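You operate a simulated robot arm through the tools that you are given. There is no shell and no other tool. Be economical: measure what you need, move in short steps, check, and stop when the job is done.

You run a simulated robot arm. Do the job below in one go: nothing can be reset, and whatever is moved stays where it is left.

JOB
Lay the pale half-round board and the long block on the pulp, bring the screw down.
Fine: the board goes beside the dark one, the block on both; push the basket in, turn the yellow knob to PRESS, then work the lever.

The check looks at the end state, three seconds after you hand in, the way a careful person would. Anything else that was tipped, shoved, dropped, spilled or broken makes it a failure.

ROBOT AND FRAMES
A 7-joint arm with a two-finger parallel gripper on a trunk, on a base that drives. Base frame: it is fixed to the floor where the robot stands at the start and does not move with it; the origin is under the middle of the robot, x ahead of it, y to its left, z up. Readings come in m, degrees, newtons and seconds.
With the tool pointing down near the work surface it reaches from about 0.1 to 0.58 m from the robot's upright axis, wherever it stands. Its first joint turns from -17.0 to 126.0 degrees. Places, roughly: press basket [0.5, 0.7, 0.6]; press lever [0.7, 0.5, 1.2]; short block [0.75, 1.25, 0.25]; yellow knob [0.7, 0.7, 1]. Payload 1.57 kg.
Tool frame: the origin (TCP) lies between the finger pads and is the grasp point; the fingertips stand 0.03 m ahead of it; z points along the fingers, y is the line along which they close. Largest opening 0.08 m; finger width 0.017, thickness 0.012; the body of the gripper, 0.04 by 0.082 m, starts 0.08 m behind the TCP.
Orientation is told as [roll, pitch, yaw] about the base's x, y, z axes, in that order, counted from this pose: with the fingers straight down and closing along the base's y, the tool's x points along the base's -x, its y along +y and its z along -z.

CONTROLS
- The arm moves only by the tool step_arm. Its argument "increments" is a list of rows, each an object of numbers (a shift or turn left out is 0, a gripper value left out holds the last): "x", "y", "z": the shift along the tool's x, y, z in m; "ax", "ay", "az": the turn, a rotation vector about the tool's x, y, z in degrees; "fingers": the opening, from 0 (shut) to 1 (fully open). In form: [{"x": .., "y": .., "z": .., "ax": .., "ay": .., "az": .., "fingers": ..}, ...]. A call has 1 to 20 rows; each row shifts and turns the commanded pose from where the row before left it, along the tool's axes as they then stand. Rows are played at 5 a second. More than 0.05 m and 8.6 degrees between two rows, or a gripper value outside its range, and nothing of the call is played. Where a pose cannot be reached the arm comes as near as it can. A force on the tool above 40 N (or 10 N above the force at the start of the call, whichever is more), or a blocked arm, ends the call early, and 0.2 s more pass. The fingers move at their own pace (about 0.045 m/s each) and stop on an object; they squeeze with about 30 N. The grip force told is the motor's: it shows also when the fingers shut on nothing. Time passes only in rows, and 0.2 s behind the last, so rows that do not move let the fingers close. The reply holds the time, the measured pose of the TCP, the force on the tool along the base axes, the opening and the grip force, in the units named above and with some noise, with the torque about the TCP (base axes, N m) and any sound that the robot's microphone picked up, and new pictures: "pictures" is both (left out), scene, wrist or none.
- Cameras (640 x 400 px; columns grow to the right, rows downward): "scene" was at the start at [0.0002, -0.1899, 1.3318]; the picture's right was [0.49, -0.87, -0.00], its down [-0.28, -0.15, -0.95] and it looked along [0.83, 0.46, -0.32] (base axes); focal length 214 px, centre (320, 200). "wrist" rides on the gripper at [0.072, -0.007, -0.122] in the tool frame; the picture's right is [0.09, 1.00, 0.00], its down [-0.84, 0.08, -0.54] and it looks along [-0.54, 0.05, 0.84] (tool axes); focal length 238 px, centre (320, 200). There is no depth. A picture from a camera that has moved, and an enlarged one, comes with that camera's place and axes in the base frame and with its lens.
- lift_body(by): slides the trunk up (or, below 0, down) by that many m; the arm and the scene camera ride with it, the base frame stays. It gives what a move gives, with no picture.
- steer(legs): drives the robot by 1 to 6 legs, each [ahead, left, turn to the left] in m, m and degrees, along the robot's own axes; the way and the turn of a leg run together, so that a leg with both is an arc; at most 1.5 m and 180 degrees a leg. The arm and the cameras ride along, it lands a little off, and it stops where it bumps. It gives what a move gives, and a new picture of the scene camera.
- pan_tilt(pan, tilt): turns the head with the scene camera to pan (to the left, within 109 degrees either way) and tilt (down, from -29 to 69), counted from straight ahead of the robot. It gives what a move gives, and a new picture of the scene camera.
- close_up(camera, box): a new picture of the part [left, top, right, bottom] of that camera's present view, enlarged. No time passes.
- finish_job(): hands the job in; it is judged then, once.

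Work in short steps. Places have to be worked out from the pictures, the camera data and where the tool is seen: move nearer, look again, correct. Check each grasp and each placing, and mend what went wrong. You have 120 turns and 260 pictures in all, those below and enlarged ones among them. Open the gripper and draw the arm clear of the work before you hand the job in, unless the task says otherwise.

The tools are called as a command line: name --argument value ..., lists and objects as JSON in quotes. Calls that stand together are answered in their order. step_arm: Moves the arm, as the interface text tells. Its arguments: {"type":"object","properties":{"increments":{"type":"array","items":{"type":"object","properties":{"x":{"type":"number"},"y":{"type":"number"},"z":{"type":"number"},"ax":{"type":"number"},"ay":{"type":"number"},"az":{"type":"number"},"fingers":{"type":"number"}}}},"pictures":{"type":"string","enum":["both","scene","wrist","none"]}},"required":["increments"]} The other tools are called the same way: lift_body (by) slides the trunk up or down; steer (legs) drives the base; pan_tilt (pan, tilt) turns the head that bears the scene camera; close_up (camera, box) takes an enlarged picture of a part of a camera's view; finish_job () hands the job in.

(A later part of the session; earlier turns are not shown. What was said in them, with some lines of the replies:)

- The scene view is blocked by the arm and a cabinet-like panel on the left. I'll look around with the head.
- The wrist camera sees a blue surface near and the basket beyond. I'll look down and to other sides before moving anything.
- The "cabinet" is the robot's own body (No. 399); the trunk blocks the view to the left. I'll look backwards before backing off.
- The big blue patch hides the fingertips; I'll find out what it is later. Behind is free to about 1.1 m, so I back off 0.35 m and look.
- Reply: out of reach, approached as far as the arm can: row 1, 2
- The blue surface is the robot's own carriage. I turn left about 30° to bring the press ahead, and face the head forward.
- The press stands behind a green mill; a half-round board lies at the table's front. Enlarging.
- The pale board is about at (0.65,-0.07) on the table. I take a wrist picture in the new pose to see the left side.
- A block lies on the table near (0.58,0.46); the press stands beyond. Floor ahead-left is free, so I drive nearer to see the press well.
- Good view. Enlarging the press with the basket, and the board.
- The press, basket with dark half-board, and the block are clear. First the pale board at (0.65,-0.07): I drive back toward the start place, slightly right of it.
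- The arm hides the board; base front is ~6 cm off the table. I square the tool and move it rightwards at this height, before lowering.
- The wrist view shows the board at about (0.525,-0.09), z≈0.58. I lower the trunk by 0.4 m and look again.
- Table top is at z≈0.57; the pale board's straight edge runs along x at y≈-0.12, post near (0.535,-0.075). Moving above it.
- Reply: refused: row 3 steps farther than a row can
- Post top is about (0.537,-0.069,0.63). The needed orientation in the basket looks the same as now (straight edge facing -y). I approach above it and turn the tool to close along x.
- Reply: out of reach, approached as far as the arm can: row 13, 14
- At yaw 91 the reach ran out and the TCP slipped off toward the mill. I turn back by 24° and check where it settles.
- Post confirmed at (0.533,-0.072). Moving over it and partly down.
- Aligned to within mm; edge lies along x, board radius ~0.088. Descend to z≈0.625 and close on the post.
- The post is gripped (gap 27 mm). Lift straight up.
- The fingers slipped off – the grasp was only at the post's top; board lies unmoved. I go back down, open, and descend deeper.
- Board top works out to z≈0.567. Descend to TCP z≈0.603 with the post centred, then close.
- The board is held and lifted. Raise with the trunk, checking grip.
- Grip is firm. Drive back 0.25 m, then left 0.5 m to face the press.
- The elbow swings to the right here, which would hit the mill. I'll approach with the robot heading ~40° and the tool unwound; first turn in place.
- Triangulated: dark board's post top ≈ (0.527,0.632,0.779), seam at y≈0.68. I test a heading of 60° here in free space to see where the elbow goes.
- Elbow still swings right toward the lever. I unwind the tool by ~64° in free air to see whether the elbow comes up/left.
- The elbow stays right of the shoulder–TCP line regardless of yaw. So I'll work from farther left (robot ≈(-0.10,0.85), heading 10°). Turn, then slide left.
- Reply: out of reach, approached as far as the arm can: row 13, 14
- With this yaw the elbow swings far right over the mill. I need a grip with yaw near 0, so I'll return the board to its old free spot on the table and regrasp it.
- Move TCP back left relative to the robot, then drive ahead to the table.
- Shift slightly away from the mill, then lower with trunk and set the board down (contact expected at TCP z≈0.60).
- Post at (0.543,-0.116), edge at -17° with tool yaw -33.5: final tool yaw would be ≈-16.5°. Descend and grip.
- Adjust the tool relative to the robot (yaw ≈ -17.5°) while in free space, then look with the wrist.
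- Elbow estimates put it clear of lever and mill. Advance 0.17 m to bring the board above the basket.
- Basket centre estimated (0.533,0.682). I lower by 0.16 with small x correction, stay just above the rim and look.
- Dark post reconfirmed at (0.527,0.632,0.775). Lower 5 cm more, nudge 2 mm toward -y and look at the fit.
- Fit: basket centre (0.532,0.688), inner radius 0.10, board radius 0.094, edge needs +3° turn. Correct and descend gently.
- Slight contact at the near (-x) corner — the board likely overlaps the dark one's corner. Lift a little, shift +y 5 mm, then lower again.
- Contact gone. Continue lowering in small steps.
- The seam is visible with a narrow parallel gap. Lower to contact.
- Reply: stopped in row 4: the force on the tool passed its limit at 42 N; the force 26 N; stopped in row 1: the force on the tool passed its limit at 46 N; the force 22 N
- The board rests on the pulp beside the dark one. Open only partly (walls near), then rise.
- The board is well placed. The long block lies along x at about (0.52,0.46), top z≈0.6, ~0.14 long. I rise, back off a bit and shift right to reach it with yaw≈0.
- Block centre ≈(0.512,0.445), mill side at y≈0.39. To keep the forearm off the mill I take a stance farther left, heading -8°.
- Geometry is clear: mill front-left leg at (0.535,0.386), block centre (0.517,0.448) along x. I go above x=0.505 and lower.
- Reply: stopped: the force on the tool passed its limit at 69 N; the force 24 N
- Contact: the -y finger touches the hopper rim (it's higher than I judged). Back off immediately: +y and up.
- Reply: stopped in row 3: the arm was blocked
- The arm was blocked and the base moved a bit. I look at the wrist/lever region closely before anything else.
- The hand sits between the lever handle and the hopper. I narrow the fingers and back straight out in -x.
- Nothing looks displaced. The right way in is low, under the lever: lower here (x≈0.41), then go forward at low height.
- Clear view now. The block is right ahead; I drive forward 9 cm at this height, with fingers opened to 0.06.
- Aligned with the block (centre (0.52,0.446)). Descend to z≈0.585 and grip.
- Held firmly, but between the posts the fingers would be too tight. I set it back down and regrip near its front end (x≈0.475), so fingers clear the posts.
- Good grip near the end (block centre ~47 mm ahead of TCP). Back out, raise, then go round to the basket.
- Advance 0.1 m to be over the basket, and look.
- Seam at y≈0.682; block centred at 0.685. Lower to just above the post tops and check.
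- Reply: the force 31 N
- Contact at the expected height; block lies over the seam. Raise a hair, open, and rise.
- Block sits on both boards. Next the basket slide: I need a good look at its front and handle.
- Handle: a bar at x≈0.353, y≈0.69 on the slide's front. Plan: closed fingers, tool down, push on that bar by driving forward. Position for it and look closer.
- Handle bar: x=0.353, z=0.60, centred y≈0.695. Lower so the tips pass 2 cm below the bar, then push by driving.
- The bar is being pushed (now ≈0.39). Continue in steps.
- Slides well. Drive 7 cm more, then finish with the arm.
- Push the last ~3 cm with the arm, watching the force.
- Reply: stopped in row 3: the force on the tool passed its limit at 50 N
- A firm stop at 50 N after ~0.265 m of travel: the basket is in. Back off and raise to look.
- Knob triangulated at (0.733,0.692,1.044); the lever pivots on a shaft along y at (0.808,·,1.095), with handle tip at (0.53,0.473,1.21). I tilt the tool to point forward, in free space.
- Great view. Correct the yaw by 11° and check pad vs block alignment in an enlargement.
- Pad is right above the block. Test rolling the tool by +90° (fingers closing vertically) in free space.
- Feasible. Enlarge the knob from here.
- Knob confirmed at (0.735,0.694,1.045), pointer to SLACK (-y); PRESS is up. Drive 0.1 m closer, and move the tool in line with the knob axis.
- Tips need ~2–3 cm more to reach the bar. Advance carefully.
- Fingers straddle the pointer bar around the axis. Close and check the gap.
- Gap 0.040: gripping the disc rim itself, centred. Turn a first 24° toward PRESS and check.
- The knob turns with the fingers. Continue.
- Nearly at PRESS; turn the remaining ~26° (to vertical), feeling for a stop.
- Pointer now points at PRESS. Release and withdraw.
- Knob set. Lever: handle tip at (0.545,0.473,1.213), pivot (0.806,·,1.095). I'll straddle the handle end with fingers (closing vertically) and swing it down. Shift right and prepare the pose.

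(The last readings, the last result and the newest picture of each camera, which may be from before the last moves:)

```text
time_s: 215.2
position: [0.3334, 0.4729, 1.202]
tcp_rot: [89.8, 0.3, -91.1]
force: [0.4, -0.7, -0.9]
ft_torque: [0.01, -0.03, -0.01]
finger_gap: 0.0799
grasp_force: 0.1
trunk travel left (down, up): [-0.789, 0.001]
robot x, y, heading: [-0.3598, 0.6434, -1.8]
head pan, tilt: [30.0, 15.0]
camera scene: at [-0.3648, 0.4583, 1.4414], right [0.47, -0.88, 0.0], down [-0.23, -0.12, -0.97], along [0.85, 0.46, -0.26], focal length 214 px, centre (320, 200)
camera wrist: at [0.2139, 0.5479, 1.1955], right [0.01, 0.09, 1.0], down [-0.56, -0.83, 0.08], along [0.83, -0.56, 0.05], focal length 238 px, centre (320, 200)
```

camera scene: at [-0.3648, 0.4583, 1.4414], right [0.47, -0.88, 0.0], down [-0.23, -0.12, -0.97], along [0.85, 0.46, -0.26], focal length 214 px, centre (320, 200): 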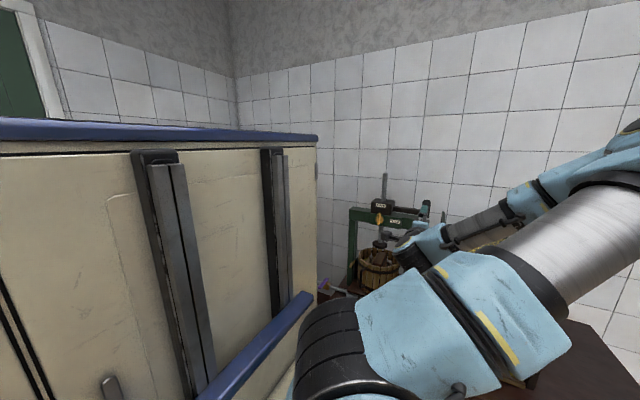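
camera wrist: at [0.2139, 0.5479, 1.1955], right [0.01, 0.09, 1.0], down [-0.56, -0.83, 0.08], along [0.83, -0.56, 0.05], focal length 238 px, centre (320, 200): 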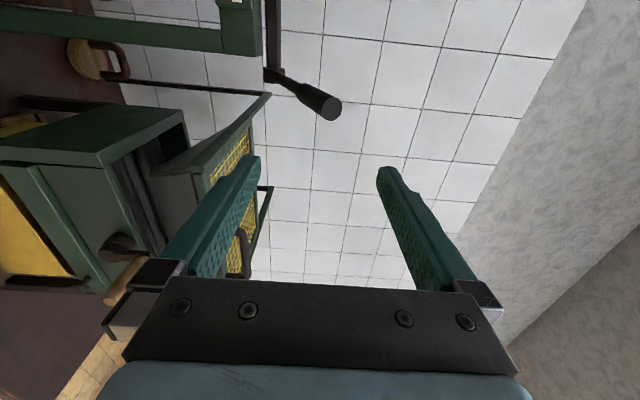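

Tip reconfirmed at (0.553,0.473,1.215). Pitch the tool along the handle (25° down), raise slightly, and drive near.

step_arm --increments '[{"ax": 8.4}, {"ax": 8.4}, {"ax": 8.4}, {"y": 0.035, "z": -0.016}, {}]' --pictures "none"

steer --legs '[[0.16, 0.005, 0]]'

step_arm --increments '[{}]' --pictures "wrist"

```text
time_s: 216.4
position: [0.3348, 0.4748, 1.2429]
tcp_rot: [64.6, 0.3, -91.2]
force: [-0.4, 0.0, 0.2]
ft_torque: [-0.01, -0.02, -0.03]
finger_gap: 0.0802
grasp_force: 0.1
trunk travel left (down, up): [-0.789, 0.001]
robot x, y, heading: [-0.3595, 0.642, -1.4]
head pan, tilt: [30.0, 15.0]
```

```text
time_s: 217.8
position: [0.4931, 0.4731, 1.2427]
tcp_rot: [64.8, 0.1, -91.3]
force: [0.2, 0.3, 0.4]
ft_torque: [0.0, 0.03, -0.04]
finger_gap: 0.08
grasp_force: 0.1
trunk travel left (down, up): [-0.789, 0.001]
robot x, y, heading: [-0.2017, 0.6383, -1.4]
head pan, tilt: [30.0, 15.0]
camera scene: at [-0.2067, 0.4588, 1.4415], right [0.47, -0.88, 0.0], down [-0.23, -0.12, -0.97], along [0.85, 0.46, -0.26], focal length 214 px, centre (320, 200)
```

scene: 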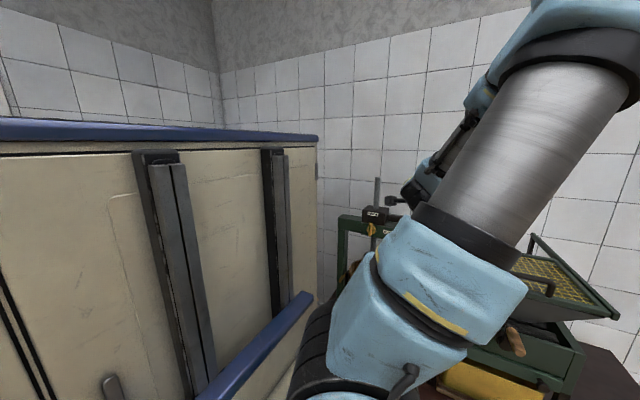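

```text
time_s: 218.2
position: [0.4955, 0.4731, 1.2426]
tcp_rot: [64.6, 0.2, -91.3]
force: [-1.0, -0.2, -0.7]
ft_torque: [-0.02, 0.0, 0.02]
finger_gap: 0.08
grasp_force: 0.1
trunk travel left (down, up): [-0.789, 0.001]
robot x, y, heading: [-0.2032, 0.6436, -1.5]
head pan, tilt: [30.0, 15.0]
camera wrist: at [0.3844, 0.5472, 1.2881], right [0.43, 0.08, 0.9], down [-0.48, -0.83, 0.3], along [0.77, -0.56, -0.32], focal length 238 px, centre (320, 200)
```

wrist: 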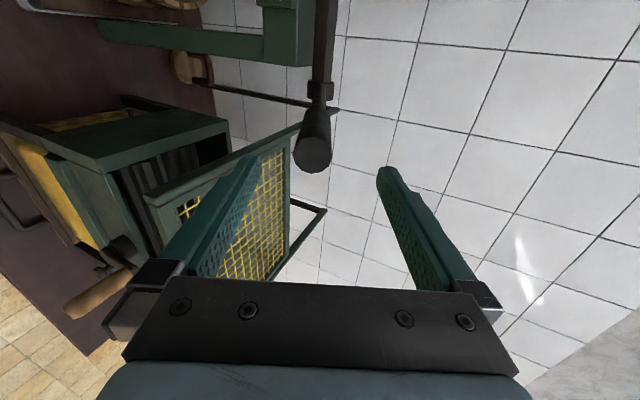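

Handle is centred between the fingers. Advance 7 cm along it.

step_arm --increments '[{"z": 0.025}, {"z": 0.025}, {"z": 0.025}, {}]' --pictures "wrist"

```text
time_s: 219.2
position: [0.5625, 0.4706, 1.2094]
tcp_rot: [64.7, 0.1, -91.3]
force: [0.1, 0.0, -0.4]
ft_torque: [-0.01, -0.02, -0.01]
finger_gap: 0.08
grasp_force: 0.1
trunk travel left (down, up): [-0.789, 0.001]
robot x, y, heading: [-0.1979, 0.6433, -2.0]
head pan, tilt: [30.0, 15.0]
camera wrist: at [0.4529, 0.5445, 1.2552], right [0.43, 0.08, 0.9], down [-0.48, -0.83, 0.3], along [0.77, -0.56, -0.32], focal length 238 px, centre (320, 200)
```

wrist: 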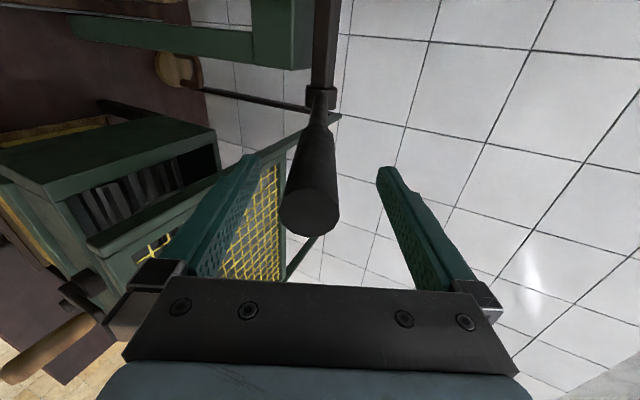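

Handle lies between the fingers. Narrow the gap and swing down about the pivot in arc steps, watching force.

step_arm --increments '[{"fingers": 0.55}, {"fingers": 0.55}, {"ax": -5, "y": -0.0235}, {"ax": -5, "y": -0.0235}, {"ax": -5, "y": -0.0235}, {}]' --pictures "both"

```text
time_s: 220.6
position: [0.538, 0.4725, 1.1454]
tcp_rot: [79.6, 0.2, -91.2]
force: [-0.1, 0.4, 1.6]
ft_torque: [-0.01, 0.02, -0.02]
finger_gap: 0.0452
grasp_force: 0.8
trunk travel left (down, up): [-0.789, 0.001]
robot x, y, heading: [-0.1995, 0.6449, -1.8]
head pan, tilt: [30.0, 15.0]
camera scene: at [-0.2067, 0.4589, 1.4415], right [0.47, -0.88, 0.0], down [-0.23, -0.12, -0.97], along [0.85, 0.46, -0.26], focal length 214 px, centre (320, 200)
camera wrist: at [0.4199, 0.5461, 1.1593], right [0.18, 0.09, 0.98], down [-0.54, -0.83, 0.17], along [0.82, -0.56, -0.1], focal length 238 px, centre (320, 200)
```

scene: 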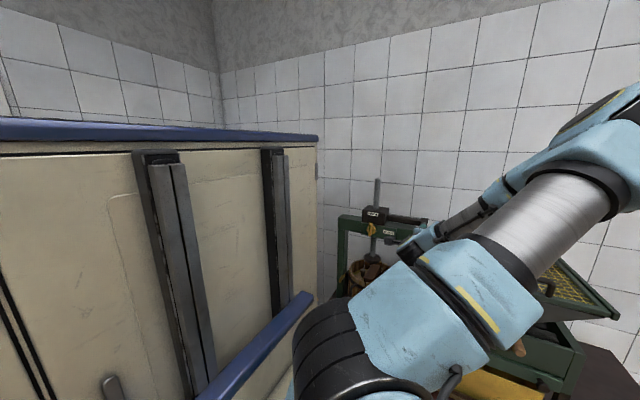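
wrist: 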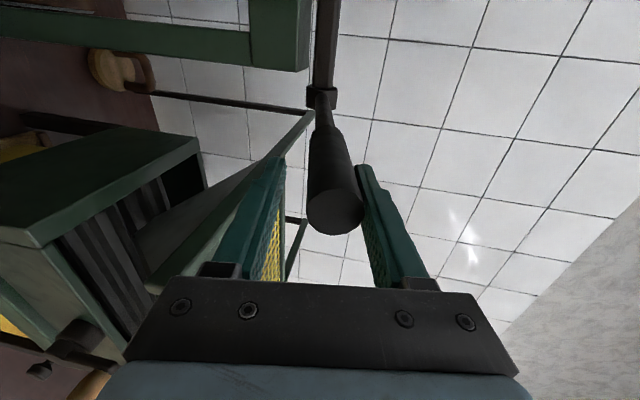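

The lever swings down with almost no force. Continue the stroke.

step_arm --increments '[{"ax": -5, "y": -0.0235}, {"ax": -5, "y": -0.0235}, {"ax": -5, "y": -0.0235}, {"ax": -5, "y": -0.0235}, {}]' --pictures "both"

close_up --camera "scene" --box '[320, 160, 460, 300]'

```text
time_s: 221.8
position: [0.5345, 0.4753, 1.0533]
tcp_rot: [99.7, 0.1, -91.2]
force: [-2.9, -0.2, 2.7]
ft_torque: [-0.03, 0.01, 0.03]
finger_gap: 0.0465
grasp_force: 1.2
trunk travel left (down, up): [-0.789, 0.001]
robot x, y, heading: [-0.2015, 0.641, -1.8]
head pan, tilt: [30.0, 15.0]
camera scene: at [-0.2068, 0.4588, 1.4415], right [0.47, -0.88, 0.0], down [-0.23, -0.12, -0.97], along [0.85, 0.46, -0.26], focal length 214 px, centre (320, 200)
camera wrist: at [0.4183, 0.549, 1.0253], right [-0.17, 0.09, 0.98], down [-0.57, -0.82, -0.02], along [0.81, -0.56, 0.19], focal length 238 px, centre (320, 200)
```

scene: 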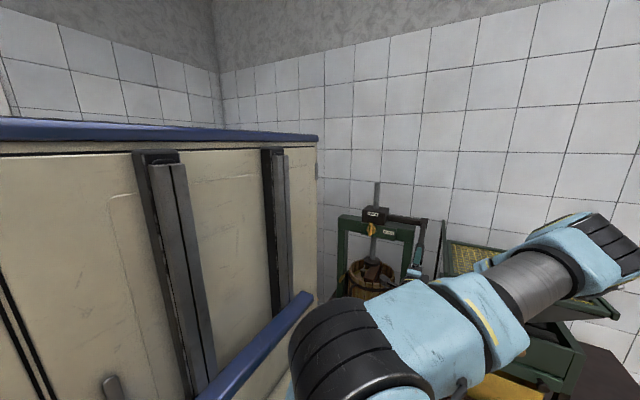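
wrist: 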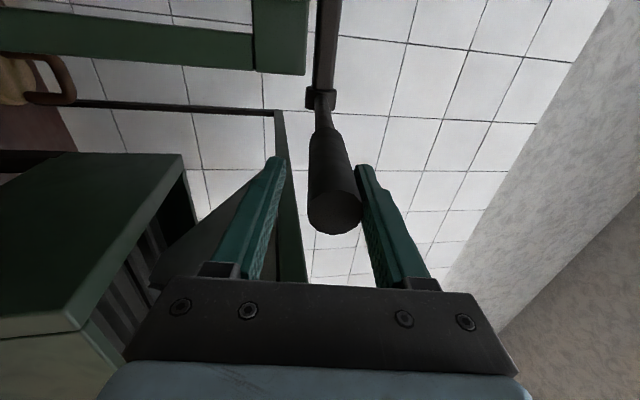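

```text
2.86 times, centred on (390, 230) of scene
camera zoom: at [-0.2068, 0.4588, 1.4415], right [0.47, -0.88, 0.0], down [-0.23, -0.12, -0.97], along [0.85, 0.46, -0.26], focal length 613 px, centre (120, 114)
```

zoom: 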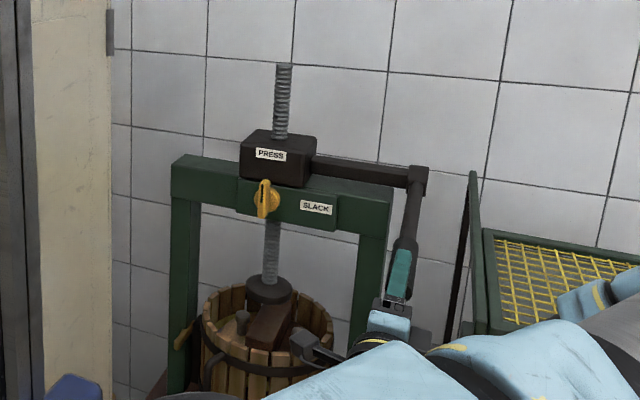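

The screw comes down with the lever; the pad is nearly on the block. Continue until it presses.

step_arm --increments '[{"ax": -5, "y": -0.0235}, {"ax": -5, "y": -0.0235}, {"ax": -5, "y": -0.0235}, {}]' --pictures "wrist"

close_up --camera "scene" --box '[320, 160, 460, 300]'

```text
time_s: 222.8
position: [0.5516, 0.4736, 0.989]
tcp_rot: [115.1, 0.1, -91.2]
force: [7.1, 4.9, 24.4]
ft_torque: [-0.07, 0.86, -0.16]
finger_gap: 0.0612
grasp_force: 10.0
trunk travel left (down, up): [-0.789, 0.001]
robot x, y, heading: [-0.2034, 0.6439, -1.9]
head pan, tilt: [30.0, 15.0]
camera wrist: at [0.4467, 0.5473, 0.9303], right [-0.42, 0.1, 0.9], down [-0.54, -0.83, -0.16], along [0.73, -0.56, 0.4], focal length 238 px, centre (320, 200)
```

wrist: 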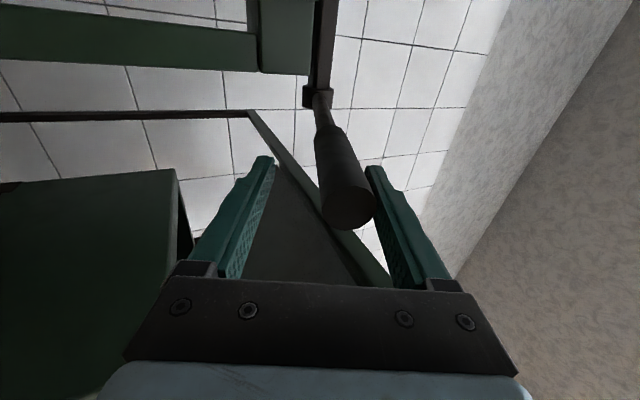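

```text
2.86 times, centred on (390, 230) of scene
camera zoom: at [-0.2072, 0.4593, 1.4419], right [0.47, -0.88, 0.0], down [-0.23, -0.12, -0.97], along [0.85, 0.46, -0.26], focal length 613 px, centre (120, 114)
```

zoom: 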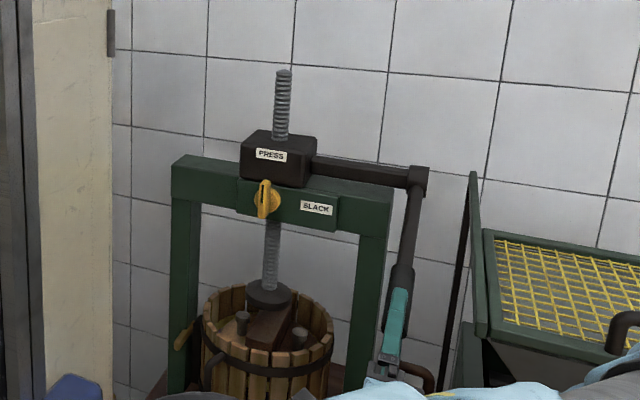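

Resistance now (24 N). Press a little further to see whether it's firm.

step_arm --increments '[{"ax": -3, "y": -0.014}, {"ax": -3, "y": -0.014}, {}]' --pictures "none"

close_up --camera "scene" --box '[340, 190, 420, 260]'

```text
time_s: 223.2
position: [0.5555, 0.4746, 0.9857]
tcp_rot: [117.5, 0.3, -91.1]
force: [-19.3, 1.2, 22.9]
ft_torque: [0.07, 0.27, -0.12]
finger_gap: 0.0693
grasp_force: 14.0
trunk travel left (down, up): [-0.789, 0.001]
robot x, y, heading: [-0.1965, 0.644, -1.8]
head pan, tilt: [30.0, 15.0]
stopped in row 1: the force on the tool passed its limit at 46 N (the readings are from after the stop); the commanded pose is now the measured one
```

```text
5.71 times, centred on (380, 225) of scene
camera zoom: at [-0.2085, 0.4592, 1.4416], right [0.47, -0.88, 0.0], down [-0.23, -0.12, -0.97], along [0.85, 0.46, -0.26], focal length 1226 px, centre (-23, 57)
```

zoom: 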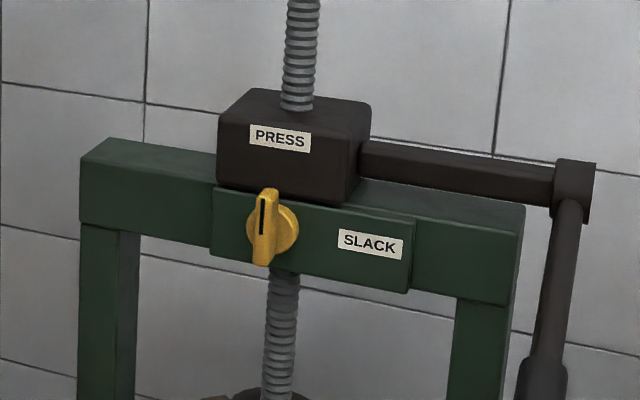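

close_up --camera "scene" --box '[350, 235, 420, 300]'

```text
6.15 times, centred on (385, 268) of scene
camera zoom: at [-0.2085, 0.4592, 1.4416], right [0.47, -0.88, 0.0], down [-0.23, -0.12, -0.97], along [0.85, 0.46, -0.26], focal length 1320 px, centre (-80, -215)
```

zoom: 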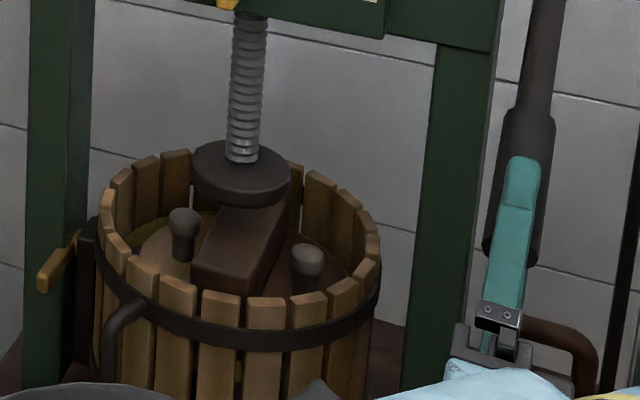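

Pad height estimates: ~0.864 before, ~0.826 now; block top ~0.783 – so the lever hit its lower stop. I'll raise the lever (ratchet) and stroke again.

step_arm --increments '[{"ax": 4, "y": 0.02}, {"ax": 5, "y": 0.0235}, {"ax": 5, "y": 0.0235}, {"ax": 5, "y": 0.0235}, {"ax": 5, "y": 0.0235}, {"ax": 5, "y": 0.0235}, {"ax": 5, "y": 0.0235}, {}]' --pictures "wrist"

close_up --camera "scene" --box '[330, 170, 450, 300]'

```text
time_s: 225.0
position: [0.5203, 0.4741, 1.1389]
tcp_rot: [83.0, 0.2, -91.1]
force: [0.3, 0.3, 2.1]
ft_torque: [-0.02, 0.04, -0.03]
finger_gap: 0.0453
grasp_force: 0.9
trunk travel left (down, up): [-0.789, 0.001]
robot x, y, heading: [-0.2062, 0.6431, -1.6]
head pan, tilt: [30.0, 15.0]
camera wrist: at [0.402, 0.5473, 1.1459], right [0.12, 0.09, 0.99], down [-0.55, -0.83, 0.14], along [0.83, -0.56, -0.06], focal length 238 px, centre (320, 200)
```

wrist: 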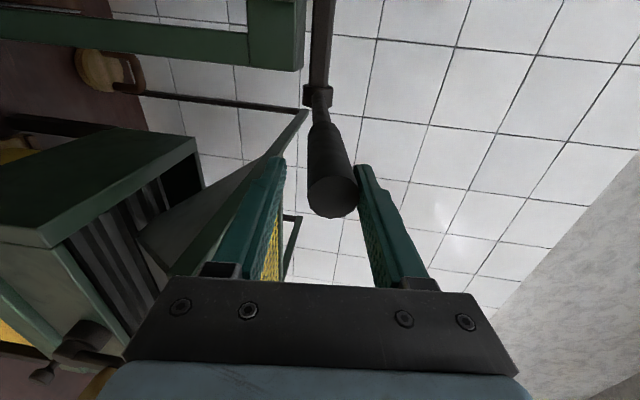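

```text
3.08 times, centred on (390, 235) of scene
camera zoom: at [-0.2065, 0.4588, 1.4415], right [0.47, -0.88, 0.0], down [-0.23, -0.12, -0.97], along [0.85, 0.46, -0.26], focal length 660 px, centre (105, 92)
```

zoom: 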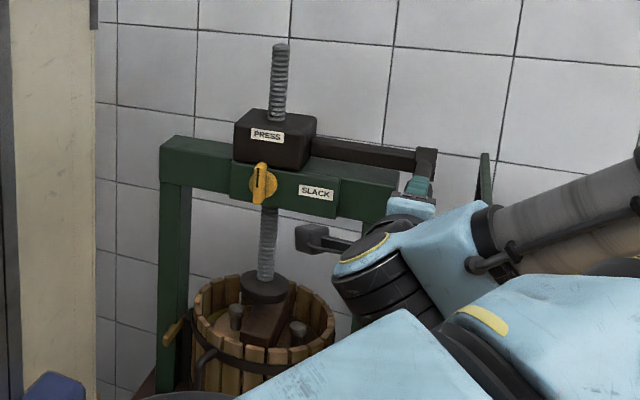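

The screw stayed down while the lever came up with the finger (spring return). Raise to the top, then stroke down again.

step_arm --increments '[{"ax": 5, "y": 0.0235}, {"ax": 5, "y": 0.0235}, {"ax": 5, "y": 0.0235}, {"ax": 4, "y": 0.018}, {}]' --pictures "wrist"

step_arm --increments '[{"ax": -5, "y": -0.0235}, {"ax": -5, "y": -0.0235}, {"ax": -5, "y": -0.0235}, {"ax": -5, "y": -0.0235}, {"ax": -5, "y": -0.0235}, {"ax": -5, "y": -0.0235}, {"ax": -5, "y": -0.0235}, {}]' --pictures "none"

close_up --camera "scene" --box '[330, 170, 450, 300]'

```text
time_s: 226.2
position: [0.5415, 0.4703, 1.223]
tcp_rot: [64.0, 0.2, -91.1]
force: [-2.9, 0.1, -2.3]
ft_torque: [0.01, 0.05, 0.01]
finger_gap: 0.0472
grasp_force: 1.6
trunk travel left (down, up): [-0.789, 0.001]
robot x, y, heading: [-0.2022, 0.645, -1.6]
head pan, tilt: [30.0, 15.0]
camera wrist: at [0.4324, 0.5444, 1.2703], right [0.44, 0.08, 0.89], down [-0.47, -0.83, 0.3], along [0.77, -0.55, -0.33], focal length 238 px, centre (320, 200)
```

wrist: 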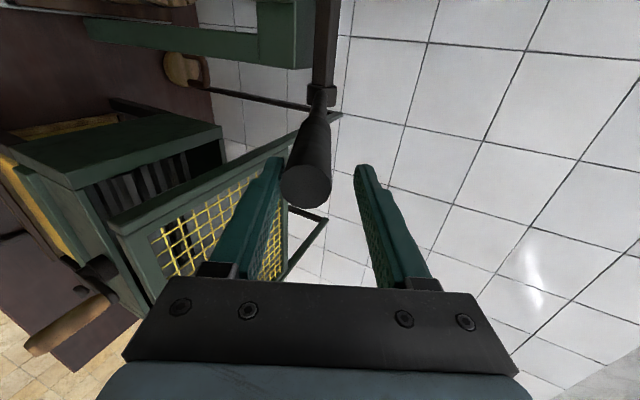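

```text
time_s: 228.0
position: [0.5112, 0.4742, 1.0643]
tcp_rot: [99.0, 0.2, -91.2]
force: [-1.6, -0.7, 1.0]
ft_torque: [0.03, -0.04, 0.0]
finger_gap: 0.0462
grasp_force: 1.5
trunk travel left (down, up): [-0.789, 0.001]
robot x, y, heading: [-0.1993, 0.6429, -2.1]
head pan, tilt: [30.0, 15.0]
```

```text
3.08 times, centred on (390, 235) of scene
camera zoom: at [-0.2067, 0.4588, 1.4415], right [0.47, -0.88, 0.0], down [-0.23, -0.12, -0.97], along [0.85, 0.46, -0.26], focal length 660 px, centre (105, 92)
```

zoom: 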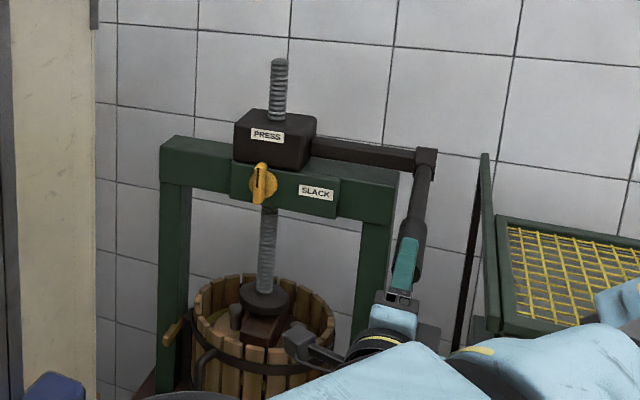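

The screw descends further. Seat the fingers 2 cm deeper on the handle and continue.

step_arm --increments '[{"z": 0.02}, {"ax": -5, "y": -0.023}, {"ax": -5, "y": -0.023}, {"ax": -5, "y": -0.023}, {"ax": -3, "y": -0.014}, {}]' --pictures "none"

close_up --camera "scene" --box '[330, 170, 450, 300]'

```text
time_s: 229.4
position: [0.5537, 0.4722, 0.9902]
tcp_rot: [117.2, 0.1, -91.2]
force: [-2.6, -0.1, 21.8]
ft_torque: [0.03, 0.63, 0.05]
finger_gap: 0.0625
grasp_force: 10.0
trunk travel left (down, up): [-0.789, 0.001]
robot x, y, heading: [-0.2017, 0.6453, -1.9]
head pan, tilt: [30.0, 15.0]
```

```text
3.08 times, centred on (390, 235) of scene
camera zoom: at [-0.2076, 0.459, 1.4418], right [0.47, -0.88, 0.0], down [-0.23, -0.12, -0.97], along [0.85, 0.46, -0.26], focal length 660 px, centre (105, 92)
```

zoom: 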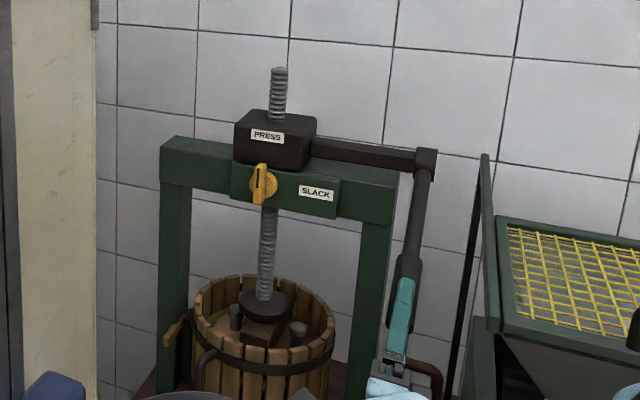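

Another ~4 cm. Third stroke: up, then down until it resists early.

step_arm --increments '[{"ax": 4, "y": 0.02}, {"ax": 5, "y": 0.0235}, {"ax": 5, "y": 0.0235}, {"ax": 5, "y": 0.0235}, {"ax": 5, "y": 0.0235}, {"ax": 5, "y": 0.0235}, {"ax": 5, "y": 0.0235}, {"ax": 5, "y": 0.0235}, {"ax": 5, "y": 0.0235}, {"ax": 5, "y": 0.0235}, {"ax": 4, "y": 0.018}, {}]' --pictures "wrist"

step_arm --increments '[{"z": 0.015}, {"ax": -5, "y": -0.0235}, {"ax": -5, "y": -0.0235}, {"ax": -5, "y": -0.0235}, {"ax": -5, "y": -0.0235}, {}]' --pictures "none"

close_up --camera "scene" --box '[330, 170, 450, 300]'

```text
time_s: 232.0
position: [0.5393, 0.4724, 1.2283]
tcp_rot: [63.7, 0.3, -91.1]
force: [-0.7, 0.7, -13.5]
ft_torque: [0.03, -0.14, 0.05]
finger_gap: 0.0551
grasp_force: 6.6
trunk travel left (down, up): [-0.789, 0.001]
robot x, y, heading: [-0.2004, 0.6411, -1.7]
head pan, tilt: [30.0, 15.0]
camera wrist: at [0.4309, 0.5462, 1.276], right [0.44, 0.08, 0.89], down [-0.47, -0.83, 0.31], along [0.76, -0.55, -0.33], focal length 238 px, centre (320, 200)
```

wrist: 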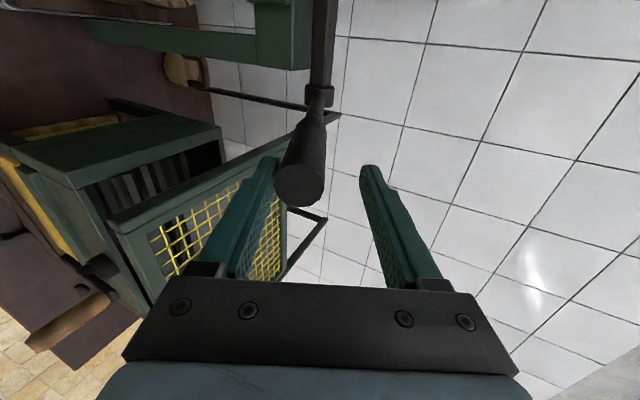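

```text
time_s: 233.4
position: [0.5241, 0.4735, 1.1343]
tcp_rot: [84.1, 0.2, -91.2]
force: [0.7, -1.5, 2.6]
ft_torque: [0.0, 0.05, 0.07]
finger_gap: 0.0469
grasp_force: 1.6
trunk travel left (down, up): [-0.789, 0.001]
robot x, y, heading: [-0.1944, 0.6436, -1.5]
head pan, tilt: [30.0, 15.0]
```

```text
3.08 times, centred on (390, 235) of scene
camera zoom: at [-0.2065, 0.4589, 1.4415], right [0.47, -0.88, 0.0], down [-0.23, -0.12, -0.97], along [0.85, 0.46, -0.26], focal length 660 px, centre (105, 92)
```

zoom: 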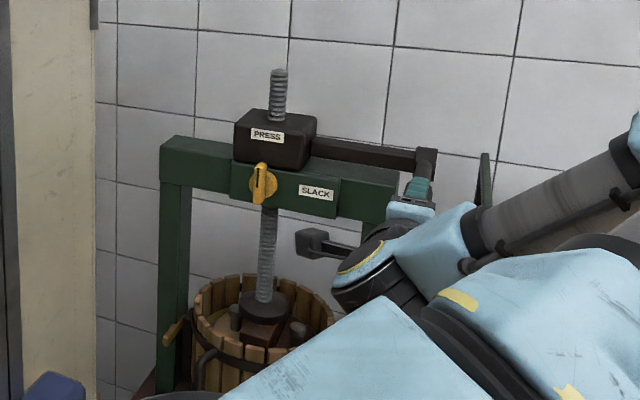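

step_arm --increments '[{"ax": -5, "y": -0.0235}, {"ax": -5, "y": -0.0235}, {"ax": -5, "y": -0.0235}, {"ax": -5, "y": -0.0235}, {}]' --pictures "none"

close_up --camera "scene" --box '[330, 170, 450, 300]'

```text
time_s: 234.6
position: [0.5267, 0.4745, 1.0374]
tcp_rot: [104.0, 0.2, -91.2]
force: [0.5, -2.8, 8.2]
ft_torque: [0.04, 0.15, 0.09]
finger_gap: 0.0503
grasp_force: 3.7
trunk travel left (down, up): [-0.789, 0.001]
robot x, y, heading: [-0.1998, 0.6432, -1.7]
head pan, tilt: [30.0, 15.0]
```

```text
3.08 times, centred on (390, 235) of scene
camera zoom: at [-0.2068, 0.4588, 1.4415], right [0.47, -0.88, 0.0], down [-0.23, -0.12, -0.97], along [0.85, 0.46, -0.26], focal length 660 px, centre (105, 92)
```

zoom: 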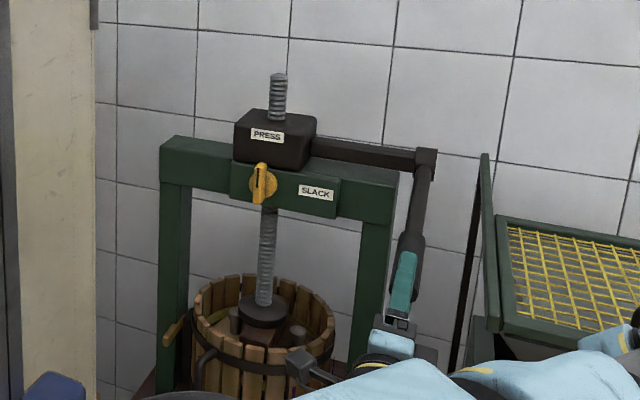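

Now it resists earlier (8 N) — pressing on the block. Finish this stroke.

step_arm --increments '[{"ax": -4, "y": -0.019}, {"ax": -4, "y": -0.019}, {"ax": -3, "y": -0.014}, {}]' --pictures "none"

close_up --camera "scene" --box '[340, 225, 430, 300]'

```text
time_s: 235.6
position: [0.5417, 0.4734, 0.9899]
tcp_rot: [114.9, 0.3, -91.2]
force: [-5.0, 7.8, 8.0]
ft_torque: [-0.14, 0.11, -0.11]
finger_gap: 0.0522
grasp_force: 4.4
trunk travel left (down, up): [-0.789, 0.001]
robot x, y, heading: [-0.2015, 0.6432, -1.6]
head pan, tilt: [30.0, 15.0]
```

```text
5.33 times, centred on (385, 262) of scene
camera zoom: at [-0.207, 0.4594, 1.4416], right [0.47, -0.88, 0.0], down [-0.23, -0.12, -0.97], along [0.85, 0.46, -0.26], focal length 1144 px, centre (-27, -133)
```

zoom: 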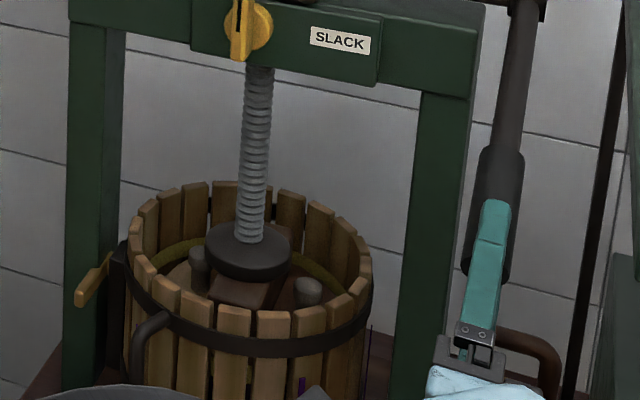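

The pad sits on the block and juice starts to run. One more stroke to press it firmly.

step_arm --increments '[{"ax": 4, "y": 0.019}, {"ax": 5, "y": 0.0235}, {"ax": 5, "y": 0.0235}, {"ax": 5, "y": 0.0235}, {"ax": 5, "y": 0.0235}, {"ax": 5, "y": 0.0235}, {"ax": 5, "y": 0.0235}, {"ax": 5, "y": 0.0235}, {"ax": 5, "y": 0.0235}, {"ax": 5, "y": 0.0235}, {}]' --pictures "none"

step_arm --increments '[{"z": 0.012}, {"ax": -5, "y": -0.0235}, {"ax": -5, "y": -0.0235}, {"ax": -5, "y": -0.0235}, {"ax": -5, "y": -0.0235}, {"ax": -5, "y": -0.0235}, {"ax": -5, "y": -0.0235}, {}]' --pictures "none"

close_up --camera "scene" --box '[330, 170, 450, 300]'

```text
time_s: 238.0
position: [0.5319, 0.4714, 1.2138]
tcp_rot: [66.0, 0.2, -91.2]
force: [0.2, 0.4, -0.1]
ft_torque: [-0.01, -0.03, -0.01]
finger_gap: 0.044
grasp_force: 0.1
trunk travel left (down, up): [-0.789, 0.001]
robot x, y, heading: [-0.1983, 0.6465, -1.8]
head pan, tilt: [30.0, 15.0]
```

```text
time_s: 239.8
position: [0.5149, 0.4747, 1.0712]
tcp_rot: [96.1, 0.3, -91.1]
force: [0.7, -3.9, 8.3]
ft_torque: [0.15, 0.07, 0.12]
finger_gap: 0.0517
grasp_force: 4.7
trunk travel left (down, up): [-0.789, 0.001]
robot x, y, heading: [-0.1957, 0.6386, -1.8]
head pan, tilt: [30.0, 15.0]
```

```text
3.08 times, centred on (390, 235) of scene
camera zoom: at [-0.2068, 0.4587, 1.4415], right [0.47, -0.88, 0.0], down [-0.23, -0.12, -0.97], along [0.85, 0.46, -0.26], focal length 660 px, centre (105, 92)
```

zoom: 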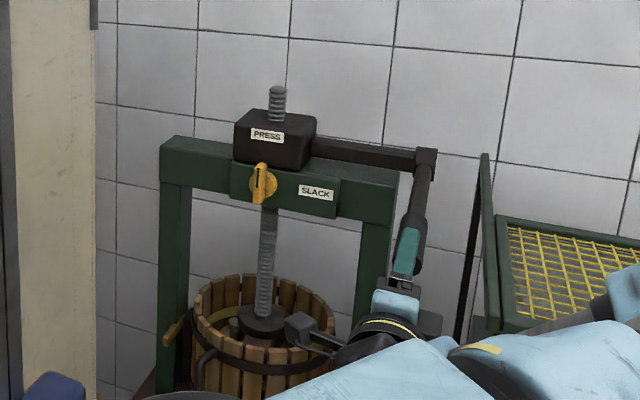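

step_arm --increments '[{"z": 0.012}, {"ax": -5, "y": -0.0235}, {"ax": -5, "y": -0.0235}, {"ax": -4, "y": -0.019}, {"ax": -3, "y": -0.014}, {}]' --pictures "none"

close_up --camera "scene" --box '[330, 170, 450, 300]'

```text
time_s: 241.2
position: [0.5421, 0.4713, 0.996]
tcp_rot: [113.0, 0.2, -91.1]
force: [-0.9, 7.1, 10.1]
ft_torque: [-0.13, 0.21, -0.16]
finger_gap: 0.0527
grasp_force: 5.0
trunk travel left (down, up): [-0.789, 0.001]
robot x, y, heading: [-0.202, 0.6404, -1.9]
head pan, tilt: [30.0, 15.0]
```

```text
3.08 times, centred on (390, 235) of scene
camera zoom: at [-0.2069, 0.4594, 1.4416], right [0.47, -0.88, 0.0], down [-0.23, -0.12, -0.97], along [0.85, 0.46, -0.26], focal length 660 px, centre (105, 92)
```

zoom: 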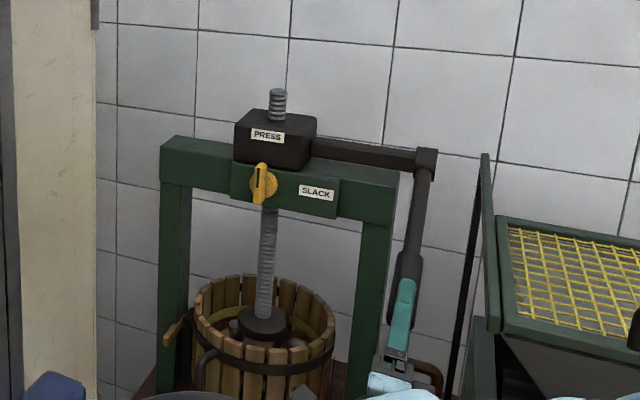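

step_arm --increments '[{"ax": 4, "y": 0.019}, {"ax": 5, "y": 0.0235}, {"ax": 5, "y": 0.0235}, {"ax": 5, "y": 0.0235}, {"ax": 5, "y": 0.0235}, {"ax": 5, "y": 0.0235}, {"ax": 5, "y": 0.0235}, {"ax": 5, "y": 0.0235}, {"ax": 5, "y": 0.0235}, {"ax": 3, "y": 0.0145}, {}]' --pictures "none"

step_arm --increments '[{"z": 0.012}, {"ax": -5, "y": -0.0235}, {"ax": -5, "y": -0.0235}, {"ax": -5, "y": -0.0235}, {"ax": -5, "y": -0.0235}, {"z": 0.01}, {"ax": -5, "y": -0.0235}, {"ax": -5, "y": -0.0235}, {"ax": -5, "y": -0.0235}, {"ax": -5, "y": -0.0235}, {}]' --pictures "none"

close_up --camera "scene" --box '[330, 170, 450, 300]'

```text
time_s: 243.6
position: [0.534, 0.4718, 1.2109]
tcp_rot: [65.9, 0.3, -91.1]
force: [0.7, 0.4, 0.4]
ft_torque: [-0.01, 0.0, 0.0]
finger_gap: 0.0439
grasp_force: 0.0
trunk travel left (down, up): [-0.789, 0.001]
robot x, y, heading: [-0.2017, 0.6391, -1.5]
head pan, tilt: [30.0, 15.0]
```

```text
time_s: 246.0
position: [0.534, 0.4737, 1.0201]
tcp_rot: [106.0, 0.2, -91.2]
force: [2.8, 0.1, 9.5]
ft_torque: [0.01, 0.27, 0.1]
finger_gap: 0.0518
grasp_force: 4.1
trunk travel left (down, up): [-0.789, 0.001]
robot x, y, heading: [-0.2026, 0.6449, -1.8]
head pan, tilt: [30.0, 15.0]
```

```text
3.08 times, centred on (390, 235) of scene
camera zoom: at [-0.2067, 0.4589, 1.4415], right [0.47, -0.88, 0.0], down [-0.23, -0.12, -0.97], along [0.85, 0.46, -0.26], focal length 660 px, centre (105, 92)
```

zoom: 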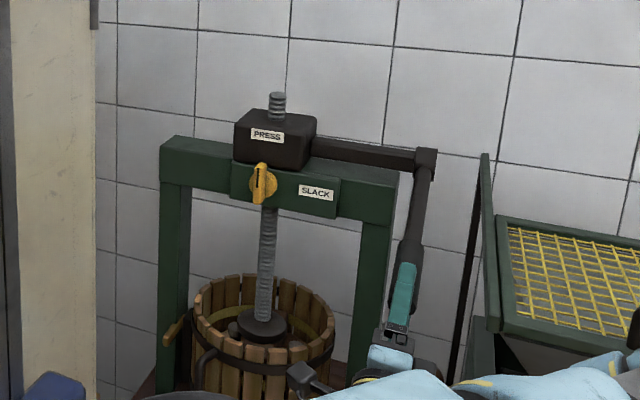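

Progress has nearly stopped — the cake is firmly pressed. Let the lever come up and withdraw the fingers along the handle.

step_arm --increments '[{"ax": -5, "y": -0.0235}, {}, {"ax": 5, "y": 0.0235}, {"ax": 5, "y": 0.0235}, {"ax": 5, "y": 0.0235}, {"ax": 5, "y": 0.0235}, {"ax": 5, "y": 0.0235}, {"ax": 5, "y": 0.0235}, {"ax": 5, "y": 0.0235}, {"ax": 5, "y": 0.0235}, {"ax": 4, "y": 0.019}, {"fingers": 1}, {"fingers": 1}]' --pictures "wrist"

```text
time_s: 248.8
position: [0.5366, 0.4717, 1.2023]
tcp_rot: [67.0, 0.2, -91.2]
force: [0.0, 0.6, -0.2]
ft_torque: [-0.01, -0.05, 0.01]
finger_gap: 0.0802
grasp_force: 0.1
trunk travel left (down, up): [-0.789, 0.001]
robot x, y, heading: [-0.2014, 0.6416, -1.6]
head pan, tilt: [30.0, 15.0]
camera wrist: at [0.4249, 0.5456, 1.2429], right [0.39, 0.08, 0.92], down [-0.49, -0.83, 0.28], along [0.78, -0.56, -0.29], focal length 238 px, centre (320, 200)
```

wrist: 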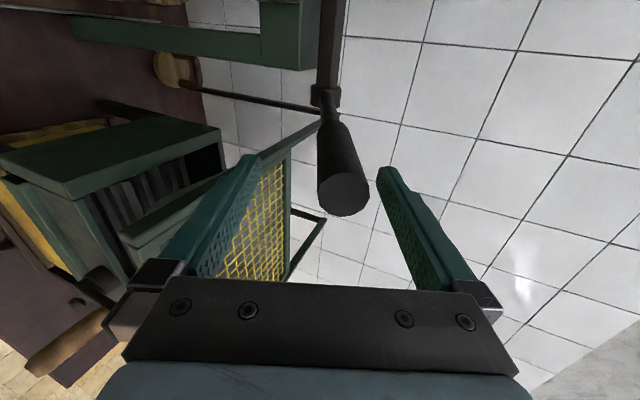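

Fingers are open and clear of the handle. Withdraw along the tool axis, then drive back and check the whole scene.

step_arm --increments '[{"z": -0.04}, {"z": -0.05}, {"z": -0.05}]' --pictures "none"

steer --legs '[[-0.35, 0, 0], [0, 0, 25]]'

pan_tilt --pan 10 --tilt 25

step_arm --increments '[{}]' --pictures "wrist"

```text
time_s: 249.6
position: [0.421, 0.4755, 1.2642]
tcp_rot: [66.9, 0.2, -91.2]
force: [1.1, -0.7, -0.1]
ft_torque: [0.01, -0.03, 0.02]
finger_gap: 0.0801
grasp_force: 0.1
out of reach, approached as far as the arm can: row 3
trunk travel left (down, up): [-0.789, 0.001]
robot x, y, heading: [-0.2004, 0.6417, -1.7]
head pan, tilt: [30.0, 15.0]
```

```text
time_s: 253.1
position: [0.0798, 0.7634, 1.2647]
tcp_rot: [66.9, 0.2, -66.7]
force: [0.7, -0.4, -0.4]
ft_torque: [0.0, 0.03, 0.0]
finger_gap: 0.0801
grasp_force: 0.0
trunk travel left (down, up): [-0.789, 0.001]
robot x, y, heading: [-0.5557, 0.6567, 22.5]
head pan, tilt: [30.0, 15.0]
camera scene: at [-0.4847, 0.4868, 1.4415], right [0.8, -0.61, 0.0], down [-0.16, -0.21, -0.97], along [0.59, 0.77, -0.26], focal length 214 px, centre (320, 200)
```

scene: 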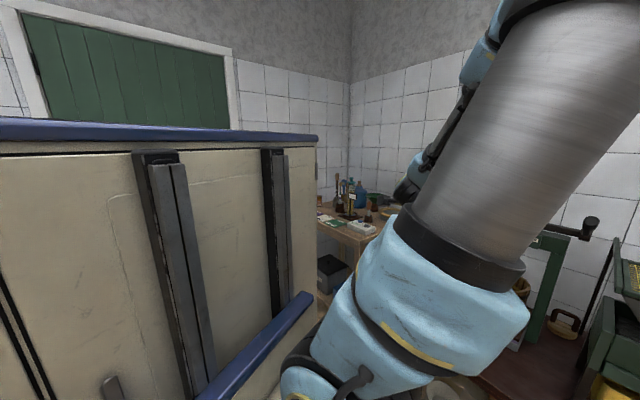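

```text
time_s: 254.0
position: [0.0803, 0.7624, 1.2647]
tcp_rot: [66.9, 0.1, -66.6]
force: [0.6, 0.2, -0.1]
ft_torque: [0.0, 0.01, 0.01]
finger_gap: 0.0799
grasp_force: 0.0
trunk travel left (down, up): [-0.789, 0.001]
robot x, y, heading: [-0.5552, 0.6555, 22.8]
head pan, tilt: [10.0, 25.0]
camera scene: at [-0.4638, 0.4624, 1.4253], right [0.54, -0.84, 0.0], down [-0.36, -0.23, -0.91], along [0.76, 0.49, -0.42], focal length 214 px, centre (320, 200)
```

scene: 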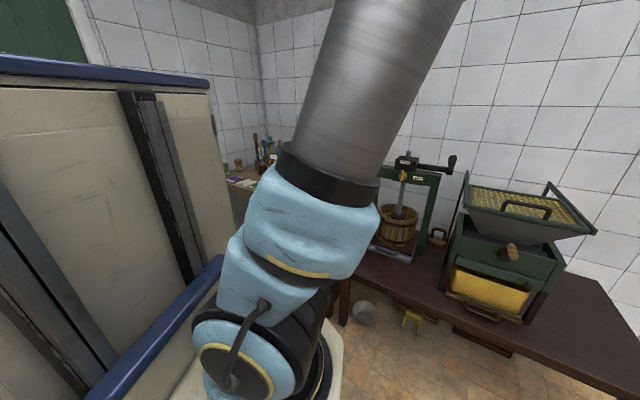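

```text
time_s: 254.4
position: [0.0803, 0.762, 1.2654]
tcp_rot: [66.9, 0.2, -66.6]
force: [0.0, -0.4, -0.3]
ft_torque: [-0.03, -0.01, -0.03]
finger_gap: 0.0799
grasp_force: 0.1
trunk travel left (down, up): [-0.789, 0.001]
robot x, y, heading: [-0.5543, 0.6591, 22.9]
head pan, tilt: [10.0, 25.0]
camera wrist: at [-0.0528, 0.7829, 1.3062], right [0.32, 0.24, 0.92], down [-0.1, -0.95, 0.28], along [0.94, -0.18, -0.29], focal length 238 px, centre (320, 200)
```

wrist: 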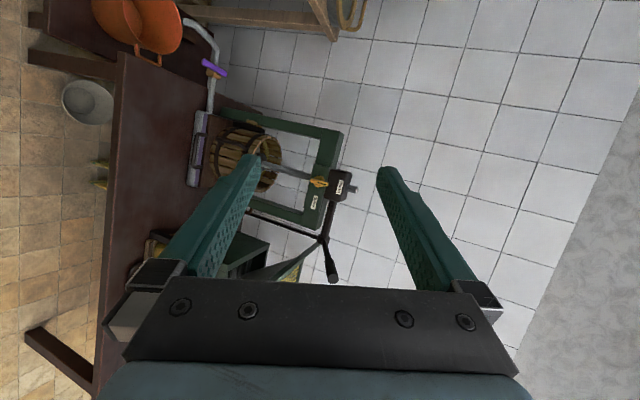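

Enlarge to check press and mill.

close_up --camera "scene" --box '[360, 140, 600, 330]'

close_up --camera "wrist" --box '[60, 0, 380, 220]'

```text
2.11 times, centred on (480, 235) of scene
camera zoom: at [-0.4638, 0.4623, 1.4253], right [0.54, -0.84, 0.0], down [-0.36, -0.23, -0.91], along [0.76, 0.49, -0.42], focal length 452 px, centre (-17, 126)
```

zoom: 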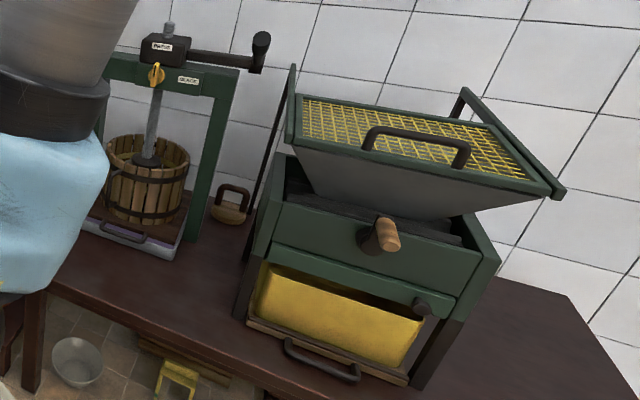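

```text
1.82 times, centred on (220, 110) of wrist
camera zoom: at [-0.0528, 0.7829, 1.3062], right [0.32, 0.24, 0.92], down [-0.1, -0.95, 0.28], along [0.94, -0.18, -0.29], focal length 433 px, centre (502, 364)
```

zoom: 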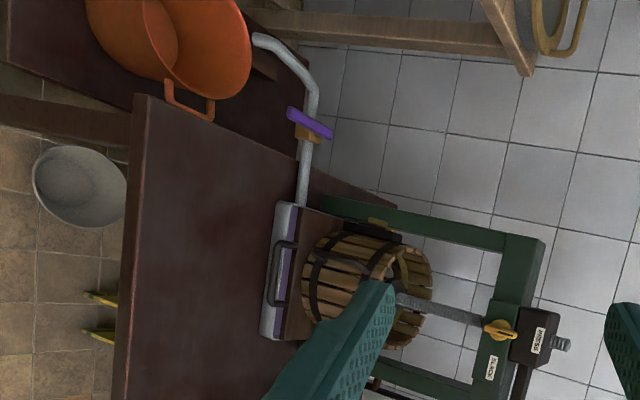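

Knob on PRESS, basket in, pad down on the block, juice in the tray, and everything else upright. Handing in.

finish_job

```text
The job is handed in.
```

The pale board lies beside the dark one with the long block across both. The basket is in against its stop, the knob points to PRESS, and the screw is down hard on the block after about five lever strokes, with juice in the tray.

While fetching the block, the gripper pushed against the mill's hopper rim (peak 69 N) and the arm touched the lever handle. The mill and handle looked in place in the last pictures, but I could not measure whether the mill shifted slightly.
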